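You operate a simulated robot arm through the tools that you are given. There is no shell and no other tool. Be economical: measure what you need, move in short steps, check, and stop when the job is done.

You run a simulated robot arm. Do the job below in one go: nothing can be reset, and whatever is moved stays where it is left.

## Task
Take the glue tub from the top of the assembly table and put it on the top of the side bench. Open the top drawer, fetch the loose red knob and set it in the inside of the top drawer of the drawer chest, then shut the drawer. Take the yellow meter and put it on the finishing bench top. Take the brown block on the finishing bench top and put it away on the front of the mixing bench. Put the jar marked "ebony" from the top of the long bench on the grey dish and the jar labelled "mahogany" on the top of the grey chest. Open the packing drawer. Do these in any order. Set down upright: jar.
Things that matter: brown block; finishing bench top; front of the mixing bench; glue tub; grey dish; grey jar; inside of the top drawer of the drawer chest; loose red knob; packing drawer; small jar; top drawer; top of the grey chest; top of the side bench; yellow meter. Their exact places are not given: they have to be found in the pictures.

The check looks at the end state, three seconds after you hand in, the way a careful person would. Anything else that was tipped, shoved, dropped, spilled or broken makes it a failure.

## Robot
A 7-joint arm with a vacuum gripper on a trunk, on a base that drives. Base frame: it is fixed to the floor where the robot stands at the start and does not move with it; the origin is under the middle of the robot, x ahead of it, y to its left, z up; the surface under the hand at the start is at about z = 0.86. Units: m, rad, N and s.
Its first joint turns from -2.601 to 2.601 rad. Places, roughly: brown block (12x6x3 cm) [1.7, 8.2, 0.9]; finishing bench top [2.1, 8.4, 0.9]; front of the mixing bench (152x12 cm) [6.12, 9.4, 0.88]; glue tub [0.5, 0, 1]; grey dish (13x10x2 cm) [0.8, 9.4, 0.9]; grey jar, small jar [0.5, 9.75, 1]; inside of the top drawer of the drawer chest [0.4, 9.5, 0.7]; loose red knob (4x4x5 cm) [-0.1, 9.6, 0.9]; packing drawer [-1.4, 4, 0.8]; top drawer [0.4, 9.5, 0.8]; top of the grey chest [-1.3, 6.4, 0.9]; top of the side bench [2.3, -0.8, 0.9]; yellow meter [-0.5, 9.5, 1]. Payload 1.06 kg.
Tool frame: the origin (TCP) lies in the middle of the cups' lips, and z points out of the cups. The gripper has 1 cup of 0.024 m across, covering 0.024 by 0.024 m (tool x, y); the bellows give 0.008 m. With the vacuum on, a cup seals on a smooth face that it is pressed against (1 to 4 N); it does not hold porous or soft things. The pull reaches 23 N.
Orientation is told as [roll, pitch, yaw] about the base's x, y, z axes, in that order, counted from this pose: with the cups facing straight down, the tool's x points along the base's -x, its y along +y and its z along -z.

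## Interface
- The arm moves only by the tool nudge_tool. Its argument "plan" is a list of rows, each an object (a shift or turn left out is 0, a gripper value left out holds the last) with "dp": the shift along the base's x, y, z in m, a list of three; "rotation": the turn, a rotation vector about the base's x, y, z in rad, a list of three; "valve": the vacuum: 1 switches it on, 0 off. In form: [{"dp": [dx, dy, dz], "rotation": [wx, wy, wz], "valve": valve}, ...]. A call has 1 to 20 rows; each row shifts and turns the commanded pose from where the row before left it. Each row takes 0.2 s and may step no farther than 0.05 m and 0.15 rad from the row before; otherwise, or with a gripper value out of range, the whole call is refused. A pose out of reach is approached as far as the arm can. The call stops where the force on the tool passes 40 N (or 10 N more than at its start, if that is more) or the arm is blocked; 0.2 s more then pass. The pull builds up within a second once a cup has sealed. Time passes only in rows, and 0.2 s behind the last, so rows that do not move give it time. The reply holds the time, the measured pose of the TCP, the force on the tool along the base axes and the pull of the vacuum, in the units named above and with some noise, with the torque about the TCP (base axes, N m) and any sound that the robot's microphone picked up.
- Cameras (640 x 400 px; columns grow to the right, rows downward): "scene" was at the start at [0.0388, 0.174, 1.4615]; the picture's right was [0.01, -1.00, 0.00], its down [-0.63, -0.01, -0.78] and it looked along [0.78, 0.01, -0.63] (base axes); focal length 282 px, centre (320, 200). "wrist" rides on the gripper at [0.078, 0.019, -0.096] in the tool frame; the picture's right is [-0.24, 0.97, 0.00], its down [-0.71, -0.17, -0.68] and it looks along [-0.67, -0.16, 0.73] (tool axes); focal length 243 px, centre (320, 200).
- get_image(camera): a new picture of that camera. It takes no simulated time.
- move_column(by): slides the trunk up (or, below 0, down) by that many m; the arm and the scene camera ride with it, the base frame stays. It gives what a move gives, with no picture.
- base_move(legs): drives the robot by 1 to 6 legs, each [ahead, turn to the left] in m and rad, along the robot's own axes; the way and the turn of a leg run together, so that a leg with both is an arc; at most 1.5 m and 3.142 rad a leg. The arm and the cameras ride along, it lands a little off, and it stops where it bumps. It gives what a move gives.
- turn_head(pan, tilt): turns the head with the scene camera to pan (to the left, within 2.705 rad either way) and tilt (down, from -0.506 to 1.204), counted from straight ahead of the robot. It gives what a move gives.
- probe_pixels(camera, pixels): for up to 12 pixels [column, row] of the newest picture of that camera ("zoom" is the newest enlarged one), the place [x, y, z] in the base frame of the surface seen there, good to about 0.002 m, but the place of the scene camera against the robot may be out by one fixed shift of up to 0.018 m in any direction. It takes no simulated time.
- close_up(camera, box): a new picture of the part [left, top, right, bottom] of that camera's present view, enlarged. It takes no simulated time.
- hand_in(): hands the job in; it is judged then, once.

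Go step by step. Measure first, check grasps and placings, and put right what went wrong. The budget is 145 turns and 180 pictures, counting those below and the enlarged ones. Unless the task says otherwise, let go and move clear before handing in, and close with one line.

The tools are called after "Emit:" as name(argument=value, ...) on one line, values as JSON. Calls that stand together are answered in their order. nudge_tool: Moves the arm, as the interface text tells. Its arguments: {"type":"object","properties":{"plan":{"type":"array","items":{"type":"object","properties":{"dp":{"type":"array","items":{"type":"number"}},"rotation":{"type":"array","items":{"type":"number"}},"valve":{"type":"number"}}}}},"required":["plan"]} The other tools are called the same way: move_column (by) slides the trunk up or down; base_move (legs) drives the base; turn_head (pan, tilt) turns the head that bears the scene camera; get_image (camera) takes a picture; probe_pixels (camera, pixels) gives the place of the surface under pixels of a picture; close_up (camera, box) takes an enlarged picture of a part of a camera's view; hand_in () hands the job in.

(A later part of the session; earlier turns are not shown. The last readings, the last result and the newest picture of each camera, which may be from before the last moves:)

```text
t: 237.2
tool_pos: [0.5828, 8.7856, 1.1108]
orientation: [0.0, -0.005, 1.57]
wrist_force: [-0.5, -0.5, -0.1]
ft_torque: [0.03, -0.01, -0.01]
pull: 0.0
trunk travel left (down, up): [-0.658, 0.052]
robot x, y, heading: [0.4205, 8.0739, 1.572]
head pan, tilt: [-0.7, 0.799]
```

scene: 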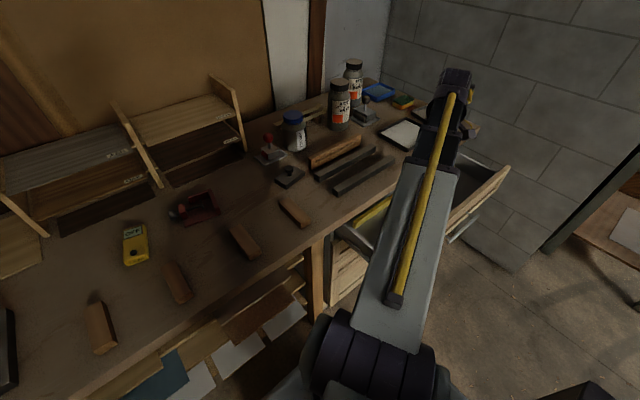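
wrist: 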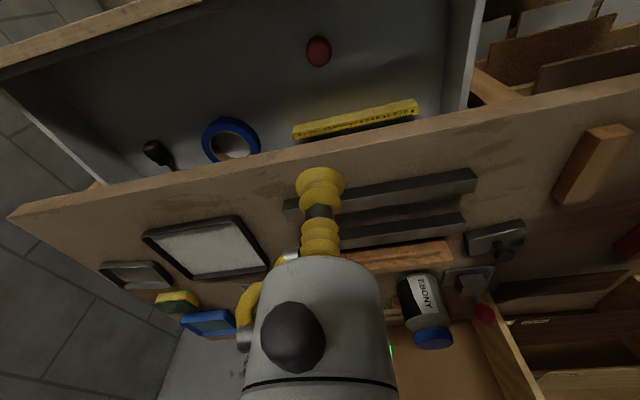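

I turn the tool forward again at x≈0.62 (clear of the handle), lower the trunk to drawer height and approach.

Emit:
nudge_tool(plan=[{"dp": [0.01, 0.01, 0], "rotation": [0.05, 0, 0]}, {"dp": [0.015, 0.01, 0], "rotation": [0.1, 0, 0]}, {"dp": [0.01, 0.01, 0], "rotation": [0.12, 0, 0]}, {"rotation": [0.12, 0, 0]}, {"rotation": [0.12, 0, 0]}, {"rotation": [0.12, 0, 0]}, {"rotation": [0.12, 0, 0]}, {"rotation": [0.12, 0, 0]}, {"rotation": [0.12, 0, 0]}, {"rotation": [0.12, 0, 0]}, {"rotation": [0.12, 0, 0]}, {"rotation": [0.12, 0, 0]}, {"rotation": [0.12, 0, 0]}, {"rotation": [0.07, 0, 0]}, {"rotation": [0.031, 0, 0]}, {}])

Emit:
move_column(by=-0.32)

Emit:
base_move(legs=[[0.15, 0]])

Emit:
get_image(camera="wrist")

Emit:
turn_head(pan=0.1, tilt=0.7)

Emit:
get_image(camera="scene")

```text
t: 240.6
tool_pos: [0.6185, 8.8156, 1.1084]
orientation: [2.923, -1.565, -1.352]
wrist_force: [-0.1, 0.0, -0.6]
ft_torque: [0.02, 0.02, 0.01]
pull: 0.2
trunk travel left (down, up): [-0.658, 0.052]
robot x, y, heading: [0.4198, 8.0719, 1.573]
head pan, tilt: [-0.7, 0.799]
```

```text
t: 243.8
tool_pos: [0.6182, 8.8151, 0.7889]
orientation: [2.933, -1.565, -1.363]
wrist_force: [-0.1, 0.5, 1.2]
ft_torque: [-0.02, -0.02, 0.0]
pull: 0.1
trunk travel left (down, up): [-0.338, 0.372]
robot x, y, heading: [0.4196, 8.0739, 1.575]
head pan, tilt: [-0.7, 0.799]
```

```text
t: 245.2
tool_pos: [0.6178, 8.9639, 0.789]
orientation: [2.941, -1.567, -1.375]
wrist_force: [-0.3, -0.7, -0.8]
ft_torque: [0.0, 0.01, -0.01]
pull: 0.1
trunk travel left (down, up): [-0.338, 0.372]
robot x, y, heading: [0.4173, 8.2243, 1.571]
head pan, tilt: [-0.7, 0.799]
```

```text
123 pictures are left
```

wrist: 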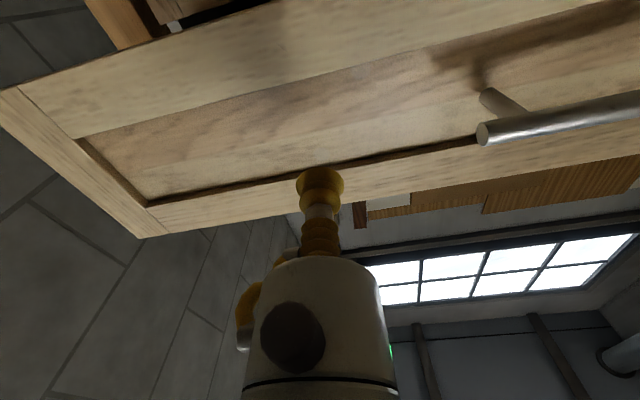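

```text
t: 246.3
tool_pos: [0.6186, 8.964, 0.789]
orientation: [2.926, -1.566, -1.358]
wrist_force: [-0.3, -0.4, 0.4]
ft_torque: [-0.01, 0.0, 0.01]
pull: 0.0
trunk travel left (down, up): [-0.338, 0.372]
robot x, y, heading: [0.4166, 8.2234, 1.574]
head pan, tilt: [0.099, 0.7]
```

```text
122 pictures are left
```

scene: 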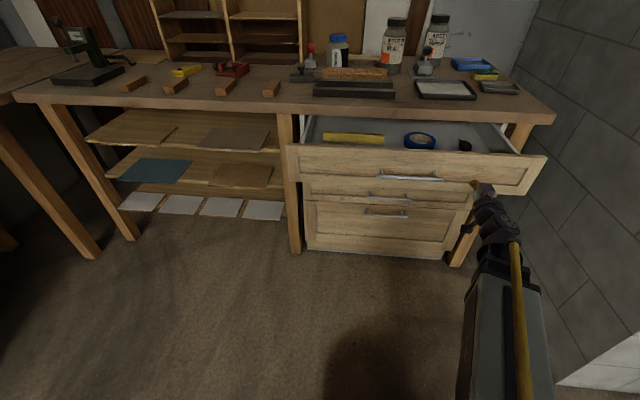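

The cup faces the drawer panel right of the handle. I push slowly with the arm.

Emit:
nudge_tool(plan=[{"dp": [0, 0.01, 0]}, {"dp": [0, 0.015, 0]}, {"dp": [0, 0.015, 0]}, {"dp": [0, 0.008, 0]}, {"dp": [0, 0.005, 0]}, {"dp": [0, 0.006, 0]}, {"dp": [0, 0.008, 0]}, {"dp": [0, 0.01, 0]}, {"dp": [0, 0.01, 0]}, {"dp": [0, 0.01, 0]}, {"dp": [0, 0.01, 0]}, {"dp": [0, 0.01, 0]}, {"dp": [0, 0.01, 0]}, {"dp": [0, 0.01, 0]}, {"dp": [0, 0.01, 0]}, {"dp": [0, 0.01, 0]}, {"dp": [0, 0.01, 0]}, {"dp": [0, 0.007, 0]}, {"dp": [0, 0.004, 0]}, {}])

Emit:
get_image(camera="scene")

```text
t: 250.5
tool_pos: [0.6202, 9.1407, 0.7899]
orientation: [2.924, -1.565, -1.355]
wrist_force: [-0.1, -0.9, -0.6]
ft_torque: [-0.01, -0.01, 0.04]
pull: 0.0
trunk travel left (down, up): [-0.338, 0.372]
robot x, y, heading: [0.4186, 8.222, 1.574]
head pan, tilt: [0.099, 0.7]
```

```text
121 pictures are left
```

scene: 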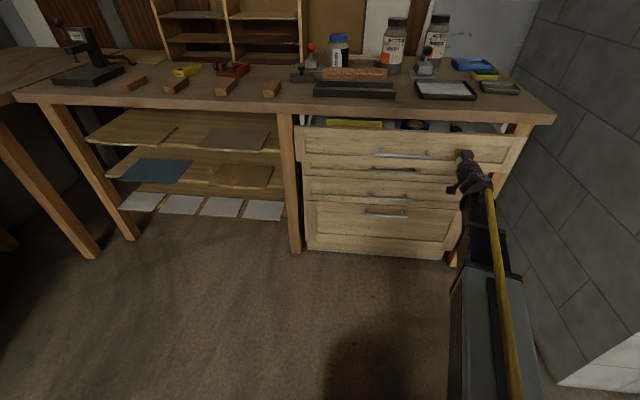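

The drawer is half shut. I draw the arm back a little, drive 0.12 m nearer, and push the rest with the arm.

Emit:
nudge_tool(plan=[{"dp": [0, -0.02, 0]}, {"dp": [0, -0.04, 0]}, {"dp": [0, -0.045, 0]}, {"dp": [0, -0.03, 0]}, {}])

Emit:
base_move(legs=[[0.12, 0]])

Emit:
nudge_tool(plan=[{"dp": [0, 0.005, 0]}, {"dp": [0, 0.005, 0]}, {"dp": [0, 0.007, 0]}, {"dp": [0, 0.01, 0]}, {"dp": [0, 0.01, 0]}, {"dp": [0, 0.01, 0]}, {"dp": [0, 0.01, 0]}, {"dp": [0, 0.01, 0]}, {"dp": [0, 0.01, 0]}, {"dp": [0, 0.01, 0]}, {"dp": [0, 0.01, 0]}, {"dp": [0, 0.01, 0]}, {"dp": [0, 0.008, 0]}, {"dp": [0, 0.006, 0]}, {"dp": [0, 0.005, 0]}, {"dp": [0, 0.004, 0]}, {"dp": [0, 0.003, 0]}, {"dp": [0, 0.003, 0]}, {}])

Emit:
get_image(camera="scene")

```text
t: 251.7
tool_pos: [0.6189, 9.0071, 0.7892]
orientation: [2.949, -1.564, -1.381]
wrist_force: [0.6, 0.1, -0.2]
ft_torque: [-0.03, -0.01, -0.02]
pull: 0.0
trunk travel left (down, up): [-0.338, 0.372]
robot x, y, heading: [0.4177, 8.2254, 1.571]
head pan, tilt: [0.099, 0.7]
```

```text
t: 252.9
tool_pos: [0.6203, 9.1281, 0.7885]
orientation: [2.935, -1.563, -1.37]
wrist_force: [0.4, -0.3, -0.2]
ft_torque: [0.02, 0.02, 0.0]
pull: 0.0
trunk travel left (down, up): [-0.338, 0.372]
robot x, y, heading: [0.4179, 8.3447, 1.569]
head pan, tilt: [0.099, 0.7]
```

```text
t: 256.9
tool_pos: [0.6215, 9.2638, 0.7896]
orientation: [2.927, -1.567, -1.363]
wrist_force: [-0.7, -6.1, -2.1]
ft_torque: [0.09, -0.01, -0.03]
pull: 0.0
trunk travel left (down, up): [-0.338, 0.372]
robot x, y, heading: [0.4165, 8.3468, 1.568]
head pan, tilt: [0.099, 0.7]
```

```text
120 pictures are left
```

scene: 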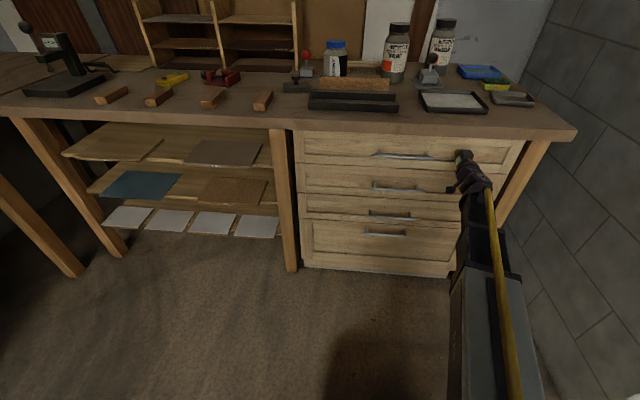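

The drawer looks flush (TCP y=9.264, 6 N). I press 4 mm more to be sure, then retract, raise the trunk and turn the tool down again.

Emit:
nudge_tool(plan=[{"dp": [0, 0.002, 0]}, {"dp": [0, 0.002, 0]}, {}])

Emit:
nudge_tool(plan=[{"dp": [0, -0.01, 0]}, {"dp": [0, -0.03, 0]}, {"dp": [0, -0.04, 0]}, {"dp": [0, -0.04, 0]}, {"dp": [0, -0.03, 0]}, {"dp": [0, -0.01, 0]}, {}])

Emit:
base_move(legs=[[-0.1, 0]])

Emit:
move_column(by=0.37)

Emit:
nudge_tool(plan=[{"rotation": [-0.05, 0, 0]}, {"rotation": [-0.1, 0, 0]}, {"rotation": [-0.12, 0, 0]}, {"rotation": [-0.12, 0, 0]}, {"rotation": [-0.12, 0, 0]}, {"rotation": [-0.12, 0, 0]}, {"rotation": [-0.12, 0, 0]}, {"rotation": [-0.12, 0, 0]}, {"rotation": [-0.12, 0, 0]}, {"rotation": [-0.12, 0, 0]}, {"rotation": [-0.12, 0, 0]}, {"rotation": [-0.12, 0, 0]}, {"rotation": [-0.12, 0, 0]}, {"rotation": [-0.07, 0, 0]}, {"rotation": [-0.031, 0, 0]}, {}])

Emit:
get_image(camera="scene")

```text
t: 257.8
tool_pos: [0.6207, 9.2646, 0.7891]
orientation: [3.012, -1.567, -1.446]
wrist_force: [-6.1, -37.6, -13.3]
ft_torque: [0.39, -0.01, -0.1]
pull: 0.1
trunk travel left (down, up): [-0.338, 0.372]
robot x, y, heading: [0.4164, 8.3422, 1.569]
head pan, tilt: [0.099, 0.7]
```

```text
t: 259.4
tool_pos: [0.621, 9.1087, 0.7903]
orientation: [2.939, -1.567, -1.374]
wrist_force: [0.0, 0.8, -0.8]
ft_torque: [-0.02, 0.0, 0.02]
pull: 0.0
trunk travel left (down, up): [-0.338, 0.372]
robot x, y, heading: [0.4176, 8.3431, 1.573]
head pan, tilt: [0.099, 0.7]
```

```text
t: 260.5
tool_pos: [0.6208, 9.0081, 0.7911]
orientation: [2.922, -1.567, -1.353]
wrist_force: [0.0, 0.4, -0.4]
ft_torque: [0.03, 0.01, -0.02]
pull: 0.1
trunk travel left (down, up): [-0.338, 0.372]
robot x, y, heading: [0.4149, 8.2447, 1.571]
head pan, tilt: [0.099, 0.7]
```

```text
t: 264.1
tool_pos: [0.6194, 9.0076, 1.1598]
orientation: [2.932, -1.565, -1.369]
wrist_force: [-0.1, -0.9, -0.1]
ft_torque: [0.01, -0.02, 0.03]
pull: 0.1
trunk travel left (down, up): [-0.708, 0.002]
robot x, y, heading: [0.4202, 8.2415, 1.572]
head pan, tilt: [0.099, 0.7]
```

```text
t: 267.5
tool_pos: [0.6198, 9.0084, 1.1599]
orientation: [-0.005, -0.001, 1.569]
wrist_force: [-0.7, -0.4, 0.3]
ft_torque: [0.0, -0.02, -0.01]
pull: 0.1
trunk travel left (down, up): [-0.708, 0.002]
robot x, y, heading: [0.418, 8.2436, 1.57]
head pan, tilt: [0.099, 0.7]
```

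```text
119 pictures are left
```

scene: 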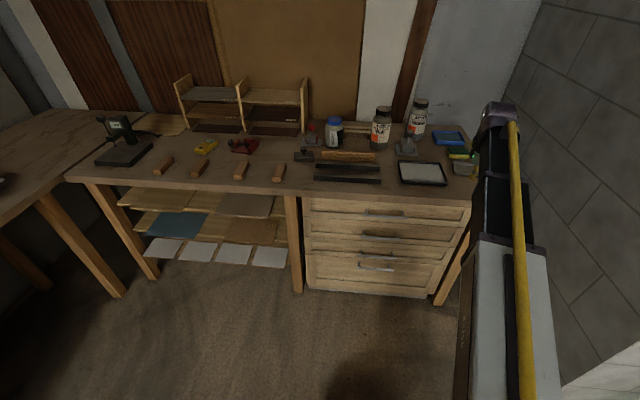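

The drawer is shut and all else on the bench is as before. I drive up so the ebony jar and dish are in reach, arm tucked.

Emit:
nudge_tool(plan=[{"dp": [0, -0.01, 0]}, {"dp": [-0.01, -0.03, 0]}, {"dp": [-0.02, -0.04, 0]}, {"dp": [-0.03, -0.03, 0]}, {"dp": [-0.03, -0.01, 0]}, {"dp": [-0.02, 0, 0]}, {}])

Emit:
base_move(legs=[[0.6, 0]])

Emit:
get_image(camera="wrist")

Emit:
turn_head(pan=0.0, tilt=0.85)

Emit:
get_image(camera="scene")

```text
t: 269.1
tool_pos: [0.5091, 8.888, 1.1592]
orientation: [-0.003, -0.004, 1.569]
wrist_force: [-0.1, -0.2, -0.3]
ft_torque: [0.0, 0.0, 0.0]
pull: 0.1
trunk travel left (down, up): [-0.708, 0.002]
robot x, y, heading: [0.4179, 8.2452, 1.572]
head pan, tilt: [0.099, 0.7]
```

```text
t: 272.5
tool_pos: [0.5136, 9.4946, 1.1588]
orientation: [-0.003, -0.003, 1.566]
wrist_force: [0.2, -0.4, -0.4]
ft_torque: [0.01, -0.02, -0.02]
pull: 0.1
trunk travel left (down, up): [-0.708, 0.002]
robot x, y, heading: [0.422, 8.8503, 1.565]
head pan, tilt: [0.099, 0.7]
```

```text
118 pictures are left
```

wrist: 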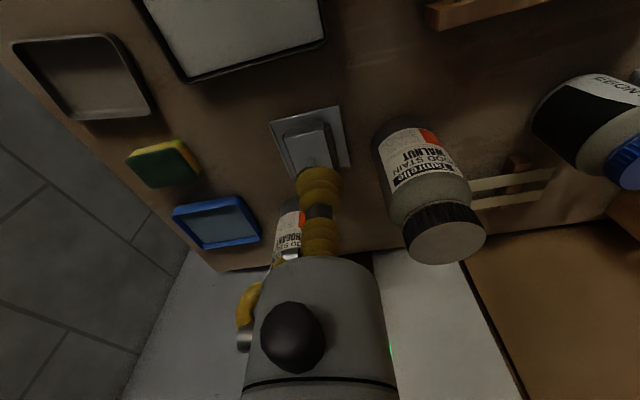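

```text
t: 273.2
tool_pos: [0.5126, 9.4953, 1.1611]
orientation: [-0.002, -0.005, 1.566]
wrist_force: [0.5, 0.2, 0.2]
ft_torque: [-0.01, -0.02, 0.01]
pull: 0.1
trunk travel left (down, up): [-0.708, 0.002]
robot x, y, heading: [0.4181, 8.8515, 1.568]
head pan, tilt: [0.0, 0.85]
```

```text
117 pictures are left
```

scene: 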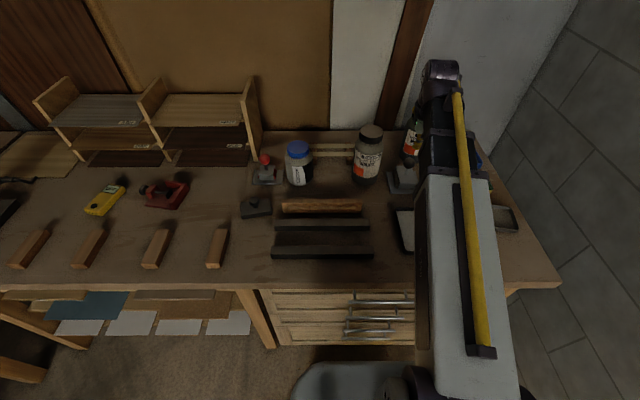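

Grey dish at (85,77) and ebony jar's blue cap at (630,165) in the wrist picture; I probe both.

Emit:
probe_pixels(camera="wrist", pixels=[[20, 45], [112, 38], [150, 108], [65, 115], [85, 75], [615, 180], [630, 165], [636, 150], [625, 190], [440, 235], [295, 240], [160, 165]])

Emit:
probe_pixels(camera="scene", pixels=[[298, 147], [289, 147], [308, 147], [298, 143], [298, 152], [298, 175], [368, 130], [512, 215]])

Emit:
close_up(camera="scene", box=[264, 130, 328, 190])

```text
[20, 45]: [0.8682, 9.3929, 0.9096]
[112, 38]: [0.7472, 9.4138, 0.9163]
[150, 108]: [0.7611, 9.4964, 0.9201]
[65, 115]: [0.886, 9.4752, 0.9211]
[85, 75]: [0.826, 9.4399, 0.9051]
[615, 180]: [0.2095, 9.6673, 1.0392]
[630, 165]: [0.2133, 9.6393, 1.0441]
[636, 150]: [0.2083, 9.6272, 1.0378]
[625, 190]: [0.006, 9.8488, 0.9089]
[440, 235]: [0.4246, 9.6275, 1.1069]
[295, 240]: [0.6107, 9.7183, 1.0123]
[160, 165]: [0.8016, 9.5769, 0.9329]
```

```text
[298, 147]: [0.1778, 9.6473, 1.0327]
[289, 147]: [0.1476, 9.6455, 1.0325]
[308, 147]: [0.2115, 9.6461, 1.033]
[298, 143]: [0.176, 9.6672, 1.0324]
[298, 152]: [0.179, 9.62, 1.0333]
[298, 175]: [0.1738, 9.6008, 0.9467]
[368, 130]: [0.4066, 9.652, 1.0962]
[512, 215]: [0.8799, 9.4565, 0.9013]
```

```text
6.67 times, centred on (296, 160) of scene
```

zoom: 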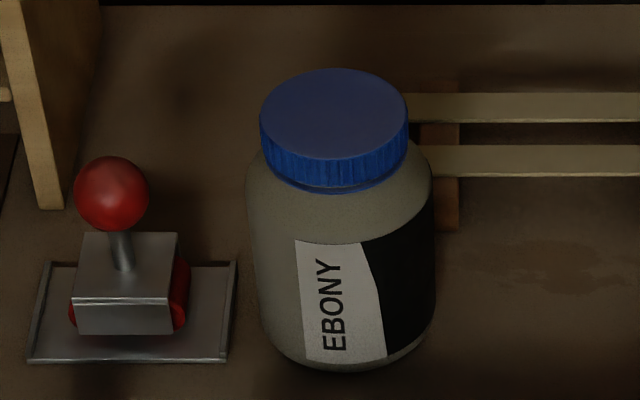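

Dish centre ≈(0.817, 9.444), floor z 0.905; ebony cap centre ≈(0.178, 9.647), z≈1.045. I move above the cap.

Emit:
nudge_tool(plan=[{"dp": [-0.01, 0.002, 0]}, {"dp": [-0.02, 0.008, 0]}, {"dp": [-0.03, 0.012, 0]}, {"dp": [-0.035, 0.015, 0]}, {"dp": [-0.035, 0.015, 0]}, {"dp": [-0.035, 0.015, 0]}, {"dp": [-0.035, 0.015, 0]}, {"dp": [-0.035, 0.015, 0]}, {"dp": [-0.035, 0.015, 0]}, {"dp": [-0.03, 0.015, 0]}, {"dp": [-0.02, 0.015, 0]}, {"dp": [-0.0145, 0.01, -0.005]}, {"dp": [0, 0, -0.015]}, {"dp": [0, 0, -0.025]}, {"dp": [0, 0, -0.025]}, {"dp": [0, 0, -0.015]}, {}])

Emit:
get_image(camera="wrist")

Emit:
probe_pixels(camera="wrist", pixels=[[260, 150], [300, 100], [340, 120], [380, 150], [280, 190], [360, 190], [320, 80]])

```text
t: 276.8
tool_pos: [0.1797, 9.6456, 1.0746]
orientation: [-0.003, -0.003, 1.565]
wrist_force: [0.3, 0.8, -0.2]
ft_torque: [-0.01, 0.01, -0.02]
pull: 0.1
trunk travel left (down, up): [-0.708, 0.002]
robot x, y, heading: [0.4189, 8.8505, 1.57]
head pan, tilt: [0.0, 0.85]
```

```text
115 pictures are left
```

wrist: 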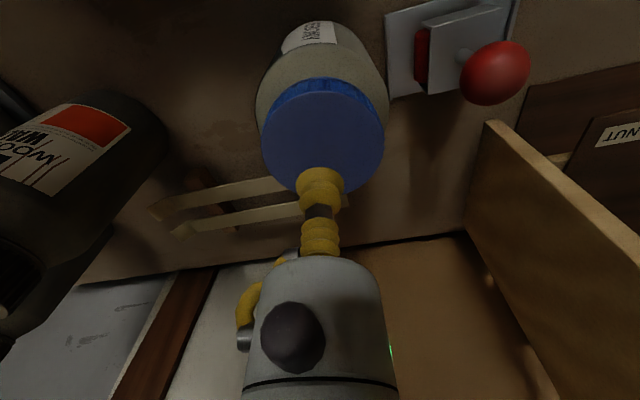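

```text
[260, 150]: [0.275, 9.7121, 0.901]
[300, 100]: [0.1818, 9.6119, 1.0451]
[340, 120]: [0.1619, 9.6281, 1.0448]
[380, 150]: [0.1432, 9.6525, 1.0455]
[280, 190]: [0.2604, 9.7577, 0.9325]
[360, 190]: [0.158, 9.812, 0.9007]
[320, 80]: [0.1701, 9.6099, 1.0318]
```

The cup is centred over the blue cap (centre ≈(0.177, 9.643)). I go down with vacuum on.

Emit:
nudge_tool(plan=[{"dp": [-0.002, -0.002, -0.01], "valve": 1}, {"dp": [0, 0, -0.01]}, {"dp": [0, 0, -0.006]}, {"dp": [0, 0, -0.004]}, {"dp": [0, 0, -0.002]}, {}, {}, {}, {}, {}])

```text
t: 279.0
tool_pos: [0.1778, 9.644, 1.0433]
orientation: [-0.005, -0.002, 1.566]
wrist_force: [0.5, -0.9, 1.5]
ft_torque: [-0.06, 0.01, 0.01]
pull: 23.1
trunk travel left (down, up): [-0.708, 0.002]
robot x, y, heading: [0.4155, 8.8499, 1.572]
head pan, tilt: [0.0, 0.85]
```

Sealed. I lift the jar straight up to z≈1.155.

Emit:
nudge_tool(plan=[{"dp": [0, 0, 0.004]}, {"dp": [0, 0, 0.008]}, {"dp": [0, 0, 0.015]}, {"dp": [0, 0, 0.02]}, {"dp": [0, 0, 0.02]}, {"dp": [0, 0, 0.02]}, {"dp": [0, 0, 0.015]}, {"dp": [0, 0, 0.008]}, {}])

Emit:
nudge_tool(plan=[{"dp": [0, -0.007, 0]}, {"dp": [0, -0.015, 0]}, {"dp": [0, -0.025, 0]}, {"dp": [0, -0.03, 0]}, {"dp": [0, -0.03, 0]}, {"dp": [0, -0.03, 0]}, {"dp": [0.005, -0.025, 0]}, {"dp": [0.012, -0.015, 0]}, {"dp": [0.02, -0.01, 0]}, {"dp": [0.025, -0.005, 0]}, {"dp": [0.03, 0, 0]}, {"dp": [0.03, 0, 0]}, {"dp": [0.03, 0, 0]}, {"dp": [0.03, 0, 0]}, {"dp": [0.03, 0, 0]}, {"dp": [0.03, 0, 0]}, {"dp": [0.025, 0, 0]}, {"dp": [0.015, 0, 0]}, {"dp": [0.007, 0, 0]}, {}])

Emit:
get_image(camera="wrist")

```text
t: 281.0
tool_pos: [0.1777, 9.6452, 1.1521]
orientation: [-0.003, 0.0, 1.566]
wrist_force: [-0.4, -1.1, -4.4]
ft_torque: [0.0, -0.01, 0.01]
pull: 23.2
trunk travel left (down, up): [-0.708, 0.002]
robot x, y, heading: [0.4197, 8.8532, 1.567]
head pan, tilt: [0.0, 0.85]
```

```text
t: 285.2
tool_pos: [0.4672, 9.452, 1.1533]
orientation: [-0.004, -0.004, 1.566]
wrist_force: [0.4, 1.4, -4.7]
ft_torque: [-0.03, 0.0, 0.04]
pull: 22.8
trunk travel left (down, up): [-0.708, 0.002]
robot x, y, heading: [0.4169, 8.8506, 1.572]
head pan, tilt: [0.0, 0.85]
```

```text
114 pictures are left
```

wrist: 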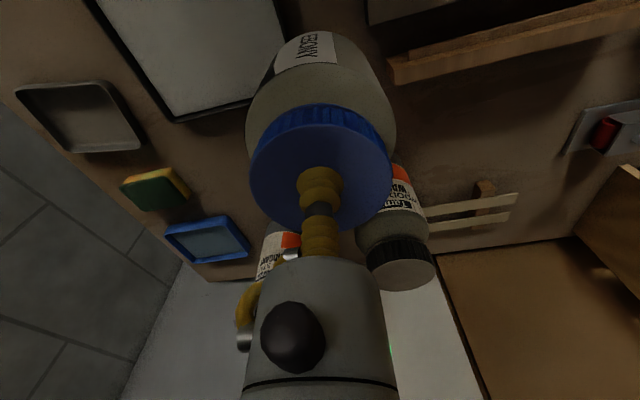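

The jar is clear. I check the stamp with a black ball near the path and measure the dish rim and nearby things.

Emit:
get_image(camera="scene")

Emit:
probe_pixels(camera="wrist", pixels=[[30, 92], [120, 85], [138, 148], [60, 150], [80, 120], [75, 100], [110, 130], [140, 195]])

Emit:
probe_pixels(camera="scene", pixels=[[409, 160], [404, 178], [400, 190], [410, 230], [512, 215], [500, 222]])

```text
113 pictures are left
```

scene: 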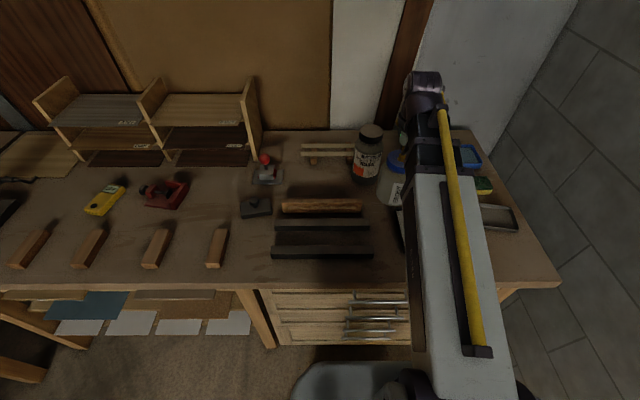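

```text
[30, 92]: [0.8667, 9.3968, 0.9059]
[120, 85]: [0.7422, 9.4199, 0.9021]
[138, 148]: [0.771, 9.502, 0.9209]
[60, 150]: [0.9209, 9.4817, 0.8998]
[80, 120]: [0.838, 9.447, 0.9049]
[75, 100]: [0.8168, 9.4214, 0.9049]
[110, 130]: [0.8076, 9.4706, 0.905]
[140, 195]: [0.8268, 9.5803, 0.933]
```

```text
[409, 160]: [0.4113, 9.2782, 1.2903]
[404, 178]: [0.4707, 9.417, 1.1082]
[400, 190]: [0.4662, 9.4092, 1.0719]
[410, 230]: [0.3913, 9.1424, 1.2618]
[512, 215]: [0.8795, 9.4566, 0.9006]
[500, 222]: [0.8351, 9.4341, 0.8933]
```

I continue at constant height towards the dish and stop a little short to measure it.

Emit:
nudge_tool(plan=[{"dp": [0.007, -0.002, 0]}, {"dp": [0.015, -0.003, 0]}, {"dp": [0.025, -0.003, 0]}, {"dp": [0.03, 0, 0]}, {"dp": [0.03, 0, 0]}, {"dp": [0.03, 0, 0]}, {"dp": [0.03, 0, 0]}, {"dp": [0.03, 0, 0]}, {"dp": [0.03, 0, 0]}, {"dp": [0.03, 0, 0]}, {"dp": [0.025, 0, 0]}, {"dp": [0.015, 0, 0]}, {"dp": [0.007, 0, 0]}, {}])

Emit:
get_image(camera="wrist")

Emit:
get_image(camera="scene")

```text
t: 288.2
tool_pos: [0.769, 9.4425, 1.1538]
orientation: [-0.002, -0.004, 1.567]
wrist_force: [0.3, -0.1, -4.4]
ft_torque: [0.0, -0.01, 0.01]
pull: 23.3
trunk travel left (down, up): [-0.708, 0.002]
robot x, y, heading: [0.4189, 8.8535, 1.563]
head pan, tilt: [0.0, 0.85]
```

```text
112 pictures are left
```

wrist: 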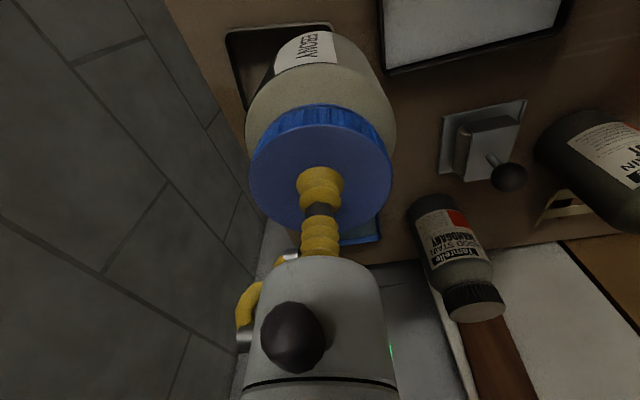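

```text
111 pictures are left
```

scene: 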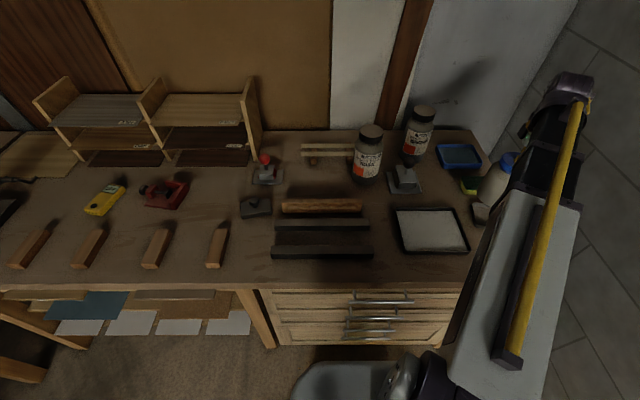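

Dish centre works out at (0.816, 9.446). I move over it and lower to just above the rim, then look.

Emit:
nudge_tool(plan=[{"dp": [0.007, 0.001, 0]}, {"dp": [0.015, 0.001, 0]}, {"dp": [0.015, 0.0015, 0]}, {"dp": [0.01, 0, -0.005]}, {"dp": [0, 0, -0.01]}, {"dp": [0, 0, -0.015]}, {"dp": [0, 0, -0.02]}, {"dp": [0, 0, -0.015]}, {"dp": [0, 0, -0.008]}, {}])

Emit:
get_image(camera="wrist")

Emit:
close_up(camera="scene", box=[440, 120, 568, 240])

```text
t: 290.4
tool_pos: [0.8165, 9.4467, 1.0805]
orientation: [-0.003, -0.003, 1.566]
wrist_force: [0.5, 0.3, -4.2]
ft_torque: [0.01, 0.03, -0.01]
pull: 22.6
trunk travel left (down, up): [-0.708, 0.002]
robot x, y, heading: [0.4169, 8.8479, 1.57]
head pan, tilt: [0.0, 0.85]
```

```text
110 pictures are left
```

wrist: 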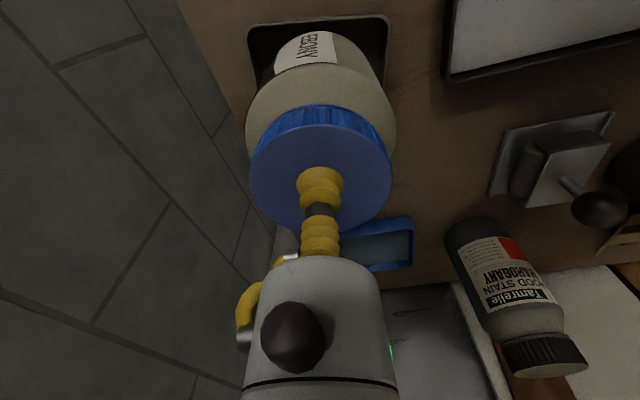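

```text
3.33 times, centred on (504, 180) of scene
```

zoom: 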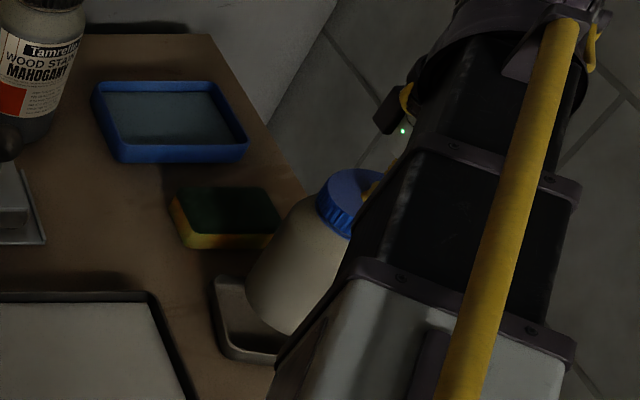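

The jar is inside the dish outline in x; I check the near rim and sides once more before setting down.

Emit:
probe_pixels(camera="wrist", pixels=[[320, 17], [320, 21], [320, 28], [252, 50], [258, 50], [385, 50], [388, 40], [382, 30], [256, 28]])

Emit:
close_up(camera="wrist", box=[224, 0, 416, 120])

```text
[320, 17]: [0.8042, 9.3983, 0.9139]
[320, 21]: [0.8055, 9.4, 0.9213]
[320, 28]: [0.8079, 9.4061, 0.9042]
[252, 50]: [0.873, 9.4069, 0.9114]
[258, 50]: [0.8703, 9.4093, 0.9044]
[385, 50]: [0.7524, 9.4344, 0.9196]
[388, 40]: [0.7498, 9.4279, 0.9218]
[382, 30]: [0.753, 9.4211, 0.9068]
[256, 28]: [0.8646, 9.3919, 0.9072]
```

```text
3.33 times, centred on (320, 60) of wrist
```

zoom: 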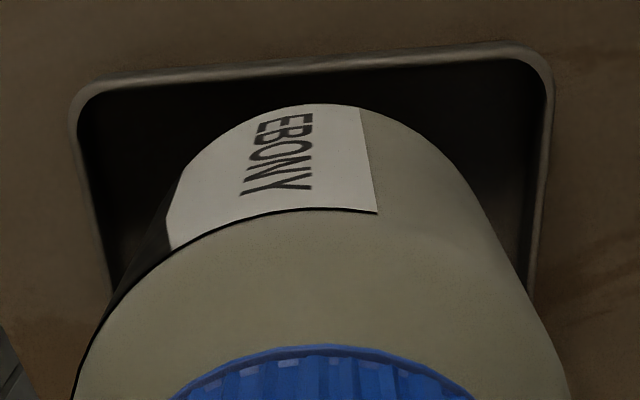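

The dish centre is confirmed at (0.8165, 9.448). I lower the jar into it (expected TCP ≈1.047).

Emit:
nudge_tool(plan=[{"dp": [0, 0.001, -0.007]}, {"dp": [0, 0, -0.01]}, {"dp": [0, 0, -0.008]}, {"dp": [0, 0, -0.005]}, {"dp": [0, 0, -0.002]}, {}])

Emit:
nudge_tool(plan=[{"dp": [0, 0, -0.001]}, {}])

```text
t: 291.8
tool_pos: [0.8165, 9.4462, 1.0494]
orientation: [-0.006, -0.007, 1.567]
wrist_force: [-1.8, -9.3, 26.6]
ft_torque: [0.24, -0.05, 0.01]
pull: 22.8
trunk travel left (down, up): [-0.708, 0.002]
robot x, y, heading: [0.4179, 8.855, 1.571]
head pan, tilt: [0.0, 0.85]
```

```text
t: 292.4
tool_pos: [0.8158, 9.4442, 1.0502]
orientation: [-0.004, -0.003, 1.567]
wrist_force: [-1.5, -11.7, 32.5]
ft_torque: [0.25, -0.04, -0.02]
pull: 22.9
trunk travel left (down, up): [-0.708, 0.002]
robot x, y, heading: [0.418, 8.8529, 1.568]
head pan, tilt: [0.0, 0.85]
```

The jar bears at TCP 1.050 with a sideways force of -11 N in y, so its foot likely touches the rear wall of the dish. I ease up 4 mm, shift 4 mm toward -y and try again.

Emit:
nudge_tool(plan=[{"dp": [0, 0, 0.004]}, {"dp": [0, 0, 0.004]}, {"dp": [0, -0.002, 0]}, {"dp": [0, -0.002, 0]}, {}])

Emit:
nudge_tool(plan=[{"dp": [0, 0, -0.003]}, {"dp": [0, 0, -0.003]}, {}])

Emit:
nudge_tool(plan=[{"dp": [0, 0, -0.002]}, {}])

```text
t: 293.6
tool_pos: [0.8165, 9.4453, 1.0542]
orientation: [-0.004, -0.003, 1.565]
wrist_force: [0.2, 0.5, -4.5]
ft_torque: [0.02, 0.0, 0.0]
pull: 22.9
trunk travel left (down, up): [-0.708, 0.002]
robot x, y, heading: [0.4193, 8.8521, 1.562]
head pan, tilt: [0.0, 0.85]
```

```text
t: 294.4
tool_pos: [0.8169, 9.4452, 1.0503]
orientation: [-0.007, -0.003, 1.566]
wrist_force: [-0.2, 0.4, 5.4]
ft_torque: [-0.03, 0.05, -0.04]
pull: 22.8
trunk travel left (down, up): [-0.708, 0.002]
robot x, y, heading: [0.4207, 8.852, 1.568]
head pan, tilt: [0.0, 0.85]
```

```text
t: 295.0
tool_pos: [0.8155, 9.4436, 1.0484]
orientation: [-0.004, -0.004, 1.564]
wrist_force: [0.6, 4.2, 19.8]
ft_torque: [-0.08, 0.02, 0.07]
pull: 22.7
trunk travel left (down, up): [-0.708, 0.002]
robot x, y, heading: [0.42, 8.8476, 1.569]
head pan, tilt: [0.0, 0.85]
```

Now it bears evenly (lateral force small). I back off 1 mm, release, wait and rise.

Emit:
nudge_tool(plan=[{"dp": [0, 0, 0.002]}, {"valve": 0}, {}, {}, {}, {}, {"dp": [0, 0, 0.004]}, {"dp": [0, 0, 0.01]}, {"dp": [0, 0, 0.02]}, {"dp": [0, 0, 0.025]}, {"dp": [0, 0, 0.025]}, {"dp": [0, 0, 0.02]}, {"dp": [0, 0, 0.006]}, {}])

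Emit:
get_image(camera="wrist")

Emit:
nudge_tool(plan=[{"dp": [-0.01, 0, 0]}, {"dp": [-0.025, 0, 0]}, {"dp": [-0.04, 0, 0]}, {"dp": [-0.04, 0, 0]}, {"dp": [-0.04, 0, 0]}, {"dp": [-0.04, 0, 0]}, {"dp": [-0.04, 0.005, 0]}, {"dp": [-0.04, 0.01, 0]}, {"dp": [-0.025, 0, 0]}, {"dp": [-0.01, 0, 0]}, {}])

Emit:
close_up(camera="scene", box=[440, 120, 568, 240])

```text
t: 298.0
tool_pos: [0.8167, 9.4437, 1.1592]
orientation: [-0.003, -0.004, 1.565]
wrist_force: [-1.4, -0.1, 0.3]
ft_torque: [0.01, 0.0, 0.02]
pull: 0.0
trunk travel left (down, up): [-0.708, 0.002]
robot x, y, heading: [0.4207, 8.8488, 1.563]
head pan, tilt: [0.0, 0.85]
```

```text
107 pictures are left
```

wrist: 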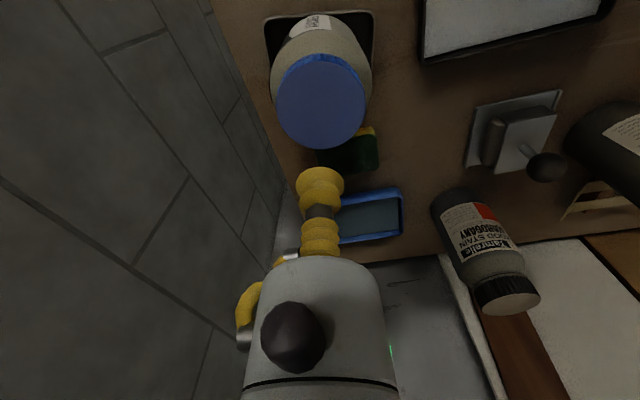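

```text
t: 300.4
tool_pos: [0.5062, 9.4604, 1.1582]
orientation: [-0.003, -0.003, 1.565]
wrist_force: [0.2, 0.3, -1.1]
ft_torque: [-0.03, 0.0, 0.0]
pull: 0.1
trunk travel left (down, up): [-0.708, 0.002]
robot x, y, heading: [0.4202, 8.8441, 1.561]
head pan, tilt: [0.0, 0.85]
```

```text
3.33 times, centred on (504, 180) of scene
```

zoom: 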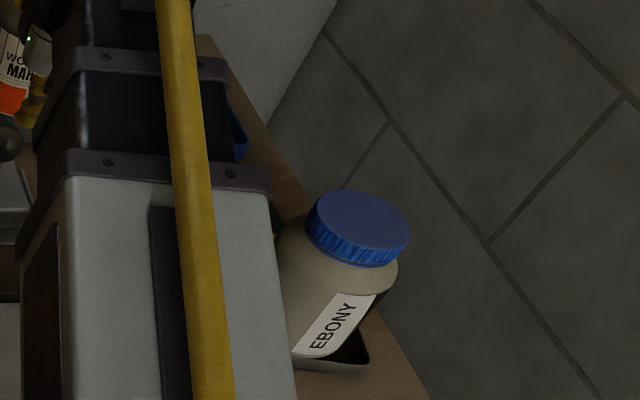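

I check that the jar stands level by probing points on its cap.

Emit:
probe_pixels(camera="zoom", pixels=[[360, 200], [360, 240], [325, 215], [395, 225], [345, 225], [380, 205]])

Emit:
close_up(camera="wrist", box=[0, 0, 256, 200])

```text
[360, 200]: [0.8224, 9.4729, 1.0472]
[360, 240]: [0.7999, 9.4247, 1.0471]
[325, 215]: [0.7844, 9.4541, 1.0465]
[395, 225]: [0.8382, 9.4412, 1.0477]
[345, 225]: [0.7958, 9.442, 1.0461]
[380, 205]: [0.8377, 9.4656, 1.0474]
```

```text
2.00 times, centred on (128, 100) of wrist
```

zoom: 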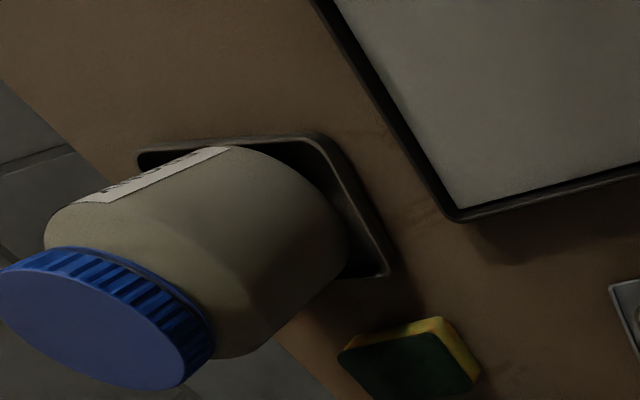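

The cap reads about 1 cm higher than expected for the dish floor, so I check it with the wrist camera as well.

Emit:
probe_pixels(camera="zoom", pixels=[[20, 300], [80, 320], [150, 350], [100, 370], [60, 285], [370, 265], [200, 155], [330, 160], [255, 140], [345, 270]])

Emit:
get_image(camera="scene")

Emit:
probe_pixels(camera="scene", pixels=[[368, 130], [512, 185], [300, 280], [340, 190], [230, 190]])

```text
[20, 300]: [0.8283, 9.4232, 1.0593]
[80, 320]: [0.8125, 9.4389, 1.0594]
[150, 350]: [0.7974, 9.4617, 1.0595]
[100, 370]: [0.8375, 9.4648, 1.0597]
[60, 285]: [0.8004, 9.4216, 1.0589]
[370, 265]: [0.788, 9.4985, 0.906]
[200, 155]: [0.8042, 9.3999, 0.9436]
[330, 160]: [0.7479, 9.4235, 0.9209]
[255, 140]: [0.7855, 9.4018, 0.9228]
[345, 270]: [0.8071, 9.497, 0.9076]
```

```text
104 pictures are left
```

scene: 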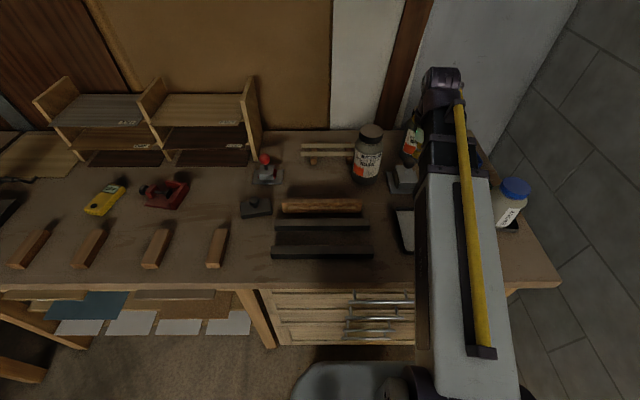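

```text
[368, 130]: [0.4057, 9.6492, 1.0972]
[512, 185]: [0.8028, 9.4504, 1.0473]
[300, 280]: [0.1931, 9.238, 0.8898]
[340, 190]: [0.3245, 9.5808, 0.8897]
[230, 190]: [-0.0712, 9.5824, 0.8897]
```

Both cameras agree that the jar stands level and steady within the dish. Next the yellow meter: I back off, shift left, and drive up to it.

Emit:
base_move(legs=[[-0.55, 0], [0, -1.565], [-0.85, 0], [0, 1.571], [0.52, 0]])

Emit:
get_image(camera="wrist")

Emit:
get_image(camera="scene")

```text
t: 318.0
tool_pos: [-0.3032, 9.4327, 1.1582]
orientation: [-0.003, -0.003, 1.533]
wrist_force: [-0.6, 0.5, 0.2]
ft_torque: [-0.02, -0.03, 0.03]
pull: 0.0
trunk travel left (down, up): [-0.708, 0.002]
robot x, y, heading: [-0.4112, 8.831, 1.536]
head pan, tilt: [0.0, 0.85]
```

```text
103 pictures are left
```

wrist: 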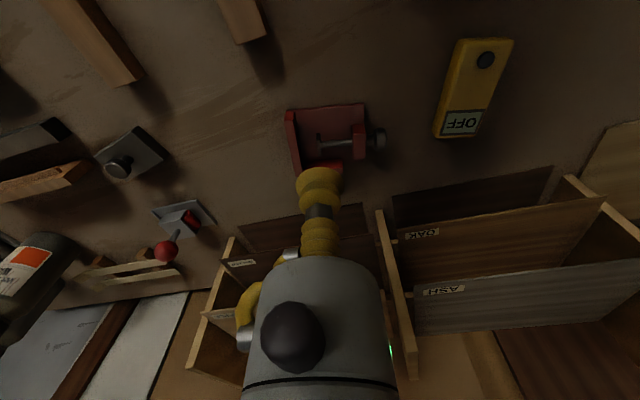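

```text
102 pictures are left
```

scene: 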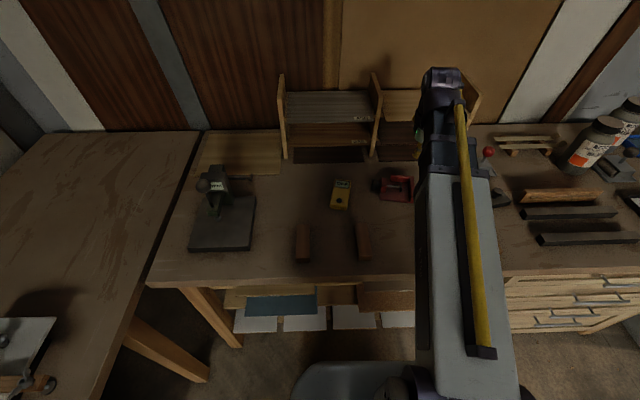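

Emit:
probe_pixels(camera="wrist", pixels=[[456, 44], [510, 42], [434, 130], [478, 135], [485, 60], [474, 80], [464, 98], [460, 122], [470, 90], [458, 88], [484, 90]])

Emit:
close_up(camera="wrist", box=[400, 20, 560, 150])

```text
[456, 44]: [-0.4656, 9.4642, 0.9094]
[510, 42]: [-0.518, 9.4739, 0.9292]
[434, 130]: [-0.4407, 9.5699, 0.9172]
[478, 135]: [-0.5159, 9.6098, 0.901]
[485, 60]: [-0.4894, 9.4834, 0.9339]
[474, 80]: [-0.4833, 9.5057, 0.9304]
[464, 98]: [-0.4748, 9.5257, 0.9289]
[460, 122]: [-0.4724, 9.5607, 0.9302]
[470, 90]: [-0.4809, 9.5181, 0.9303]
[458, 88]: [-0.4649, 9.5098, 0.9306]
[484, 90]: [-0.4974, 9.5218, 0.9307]
```

```text
3.08 times, centred on (480, 85) of wrist
```

zoom: 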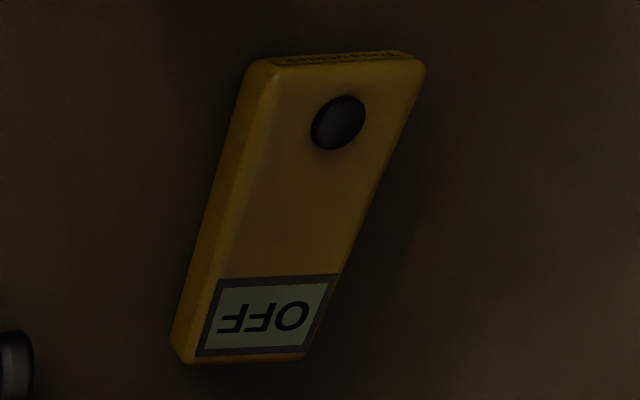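

The flat middle of the meter is (-0.479, 9.516), z≈0.930. I go above it and down to 0.955.

Emit:
nudge_tool(plan=[{"dp": [-0.01, 0.005, 0]}, {"dp": [-0.025, 0.012, 0]}, {"dp": [-0.035, 0.017, 0]}, {"dp": [-0.035, 0.017, 0]}, {"dp": [-0.035, 0.017, 0]}, {"dp": [-0.025, 0.012, 0]}, {"dp": [-0.011, 0.004, -0.01]}, {"dp": [0, 0, -0.025]}, {"dp": [0, 0, -0.035]}, {"dp": [0, 0, -0.035]}, {"dp": [0, 0, -0.035]}, {"dp": [0, 0, -0.03]}, {"dp": [0, 0, -0.02]}, {"dp": [0, 0, -0.01]}, {}])

Emit:
close_up(camera="wrist", box=[224, 60, 416, 220])

```text
t: 321.2
tool_pos: [-0.479, 9.5178, 0.9589]
orientation: [-0.003, -0.002, 1.534]
wrist_force: [1.1, -0.3, -0.9]
ft_torque: [-0.03, -0.02, -0.03]
pull: 0.1
trunk travel left (down, up): [-0.708, 0.002]
robot x, y, heading: [-0.4083, 8.8297, 1.538]
head pan, tilt: [0.0, 0.85]
```

```text
2.50 times, centred on (320, 140) of wrist
```

zoom: 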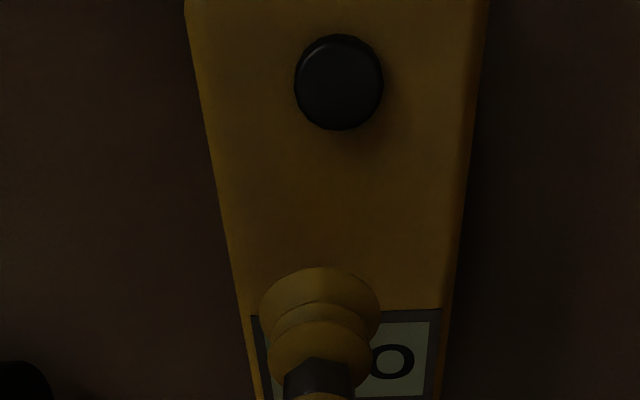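

I probe the meter face under the cup's landing point to be sure it is on flat yellow.

Emit:
probe_pixels(camera="zoom", pixels=[[338, 80], [340, 130], [340, 180], [340, 220], [340, 260], [410, 300], [220, 200], [465, 200]])

```text
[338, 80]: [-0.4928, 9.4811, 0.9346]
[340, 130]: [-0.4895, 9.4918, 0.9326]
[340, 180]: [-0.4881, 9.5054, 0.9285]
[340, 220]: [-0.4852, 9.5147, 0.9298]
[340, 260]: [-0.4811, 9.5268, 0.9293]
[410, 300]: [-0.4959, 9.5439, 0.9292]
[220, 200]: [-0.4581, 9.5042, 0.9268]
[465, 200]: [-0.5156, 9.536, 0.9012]
```

It lands between dial (ends y≈9.49) and display (starts ≈9.54). I shift 5 mm left and press with vacuum.

Emit:
nudge_tool(plan=[{"dp": [-0.005, -0.001, -0.005], "valve": 1}, {"dp": [0, 0, -0.012]}, {"dp": [0, 0, -0.007]}, {"dp": [0, 0, -0.004]}, {"dp": [0, 0, -0.003]}, {}, {}, {}, {}, {}])

```text
t: 323.4
tool_pos: [-0.4839, 9.516, 0.9271]
orientation: [-0.002, -0.004, 1.534]
wrist_force: [-1.1, 2.5, 4.4]
ft_torque: [-0.02, 0.03, 0.0]
pull: 23.0
trunk travel left (down, up): [-0.708, 0.002]
robot x, y, heading: [-0.4092, 8.8298, 1.537]
head pan, tilt: [0.0, 0.85]
```

Sealed. I lift the meter and drive to the finishing bench: back 1.3 m, turn right, and first look along the way.

Emit:
nudge_tool(plan=[{"dp": [0, 0, 0.005]}, {"dp": [0, 0, 0.015]}, {"dp": [0, 0, 0.025]}, {"dp": [0, 0, 0.03]}, {"dp": [0, 0, 0.03]}, {"dp": [0, 0, 0.03]}, {"dp": [0, 0, 0.03]}, {"dp": [0, 0, 0.03]}, {"dp": [0, 0, 0.02]}, {"dp": [0, 0, 0.01]}, {}])

Emit:
base_move(legs=[[-1.35, 0], [0, -1.537], [0.9, 0]])

Emit:
turn_head(pan=0.2, tilt=0.45)

Emit:
get_image(camera="scene")

Emit:
get_image(camera="wrist")

```text
t: 325.8
tool_pos: [-0.484, 9.5169, 1.1526]
orientation: [-0.004, -0.004, 1.535]
wrist_force: [0.6, -0.3, -1.9]
ft_torque: [0.0, -0.02, -0.01]
pull: 22.9
trunk travel left (down, up): [-0.708, 0.002]
robot x, y, heading: [-0.4112, 8.824, 1.537]
head pan, tilt: [0.0, 0.85]
```

```text
t: 340.8
tool_pos: [1.1468, 7.5224, 1.1522]
orientation: [-0.003, -0.003, -0.025]
wrist_force: [-0.5, -0.1, -1.7]
ft_torque: [-0.05, 0.0, 0.01]
pull: 22.6
trunk travel left (down, up): [-0.708, 0.002]
robot x, y, heading: [0.4594, 7.4397, -0.022]
head pan, tilt: [0.0, 0.85]
```

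```text
t: 341.7
tool_pos: [1.147, 7.5237, 1.1527]
orientation: [-0.002, -0.005, -0.026]
wrist_force: [-0.5, -0.2, -1.1]
ft_torque: [0.01, 0.03, -0.01]
pull: 22.4
trunk travel left (down, up): [-0.708, 0.002]
robot x, y, heading: [0.4562, 7.4422, -0.025]
head pan, tilt: [0.201, 0.45]
```

```text
99 pictures are left
```

scene: 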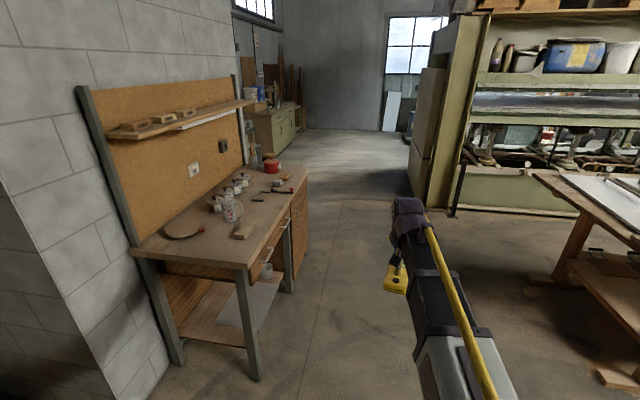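

```text
98 pictures are left
```

wrist: 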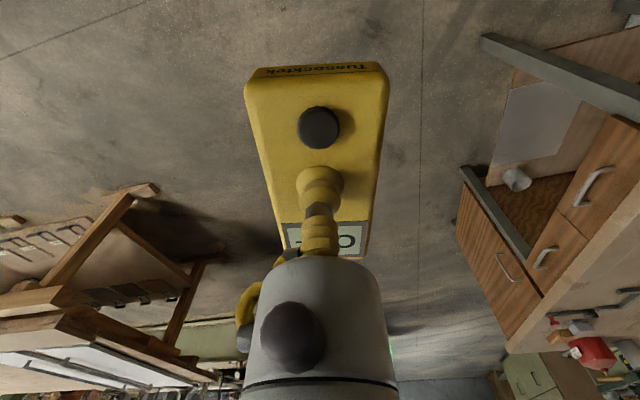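

The aisle ahead is clear. I probe the bench legs and table end to place the robot.

Emit:
probe_pixels(camera="scene", pixels=[[252, 360], [290, 285], [300, 270], [560, 280], [540, 180], [600, 375], [450, 205], [170, 255], [245, 232], [230, 210], [300, 185], [200, 232]])

Emit:
close_up(camera="scene", box=[130, 140, 322, 270])

```text
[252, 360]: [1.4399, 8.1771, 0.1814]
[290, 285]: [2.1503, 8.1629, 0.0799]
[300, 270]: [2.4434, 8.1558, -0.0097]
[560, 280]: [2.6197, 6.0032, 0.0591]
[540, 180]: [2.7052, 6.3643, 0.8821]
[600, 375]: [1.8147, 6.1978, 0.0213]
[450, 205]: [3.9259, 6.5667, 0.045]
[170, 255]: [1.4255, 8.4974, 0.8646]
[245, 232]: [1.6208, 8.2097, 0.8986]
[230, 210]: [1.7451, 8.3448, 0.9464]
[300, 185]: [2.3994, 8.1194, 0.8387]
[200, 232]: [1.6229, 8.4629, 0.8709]
```

```text
3.08 times, centred on (226, 205) of scene
```

zoom: 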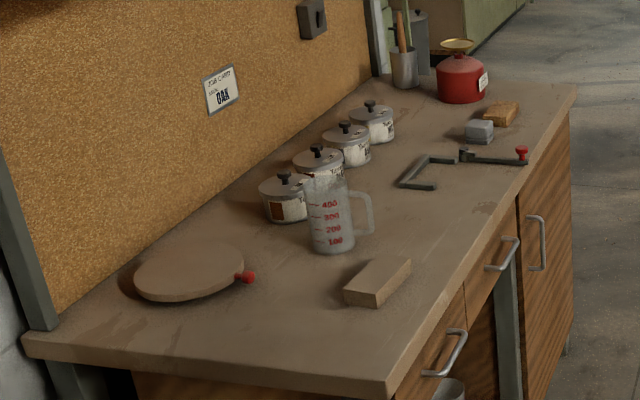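

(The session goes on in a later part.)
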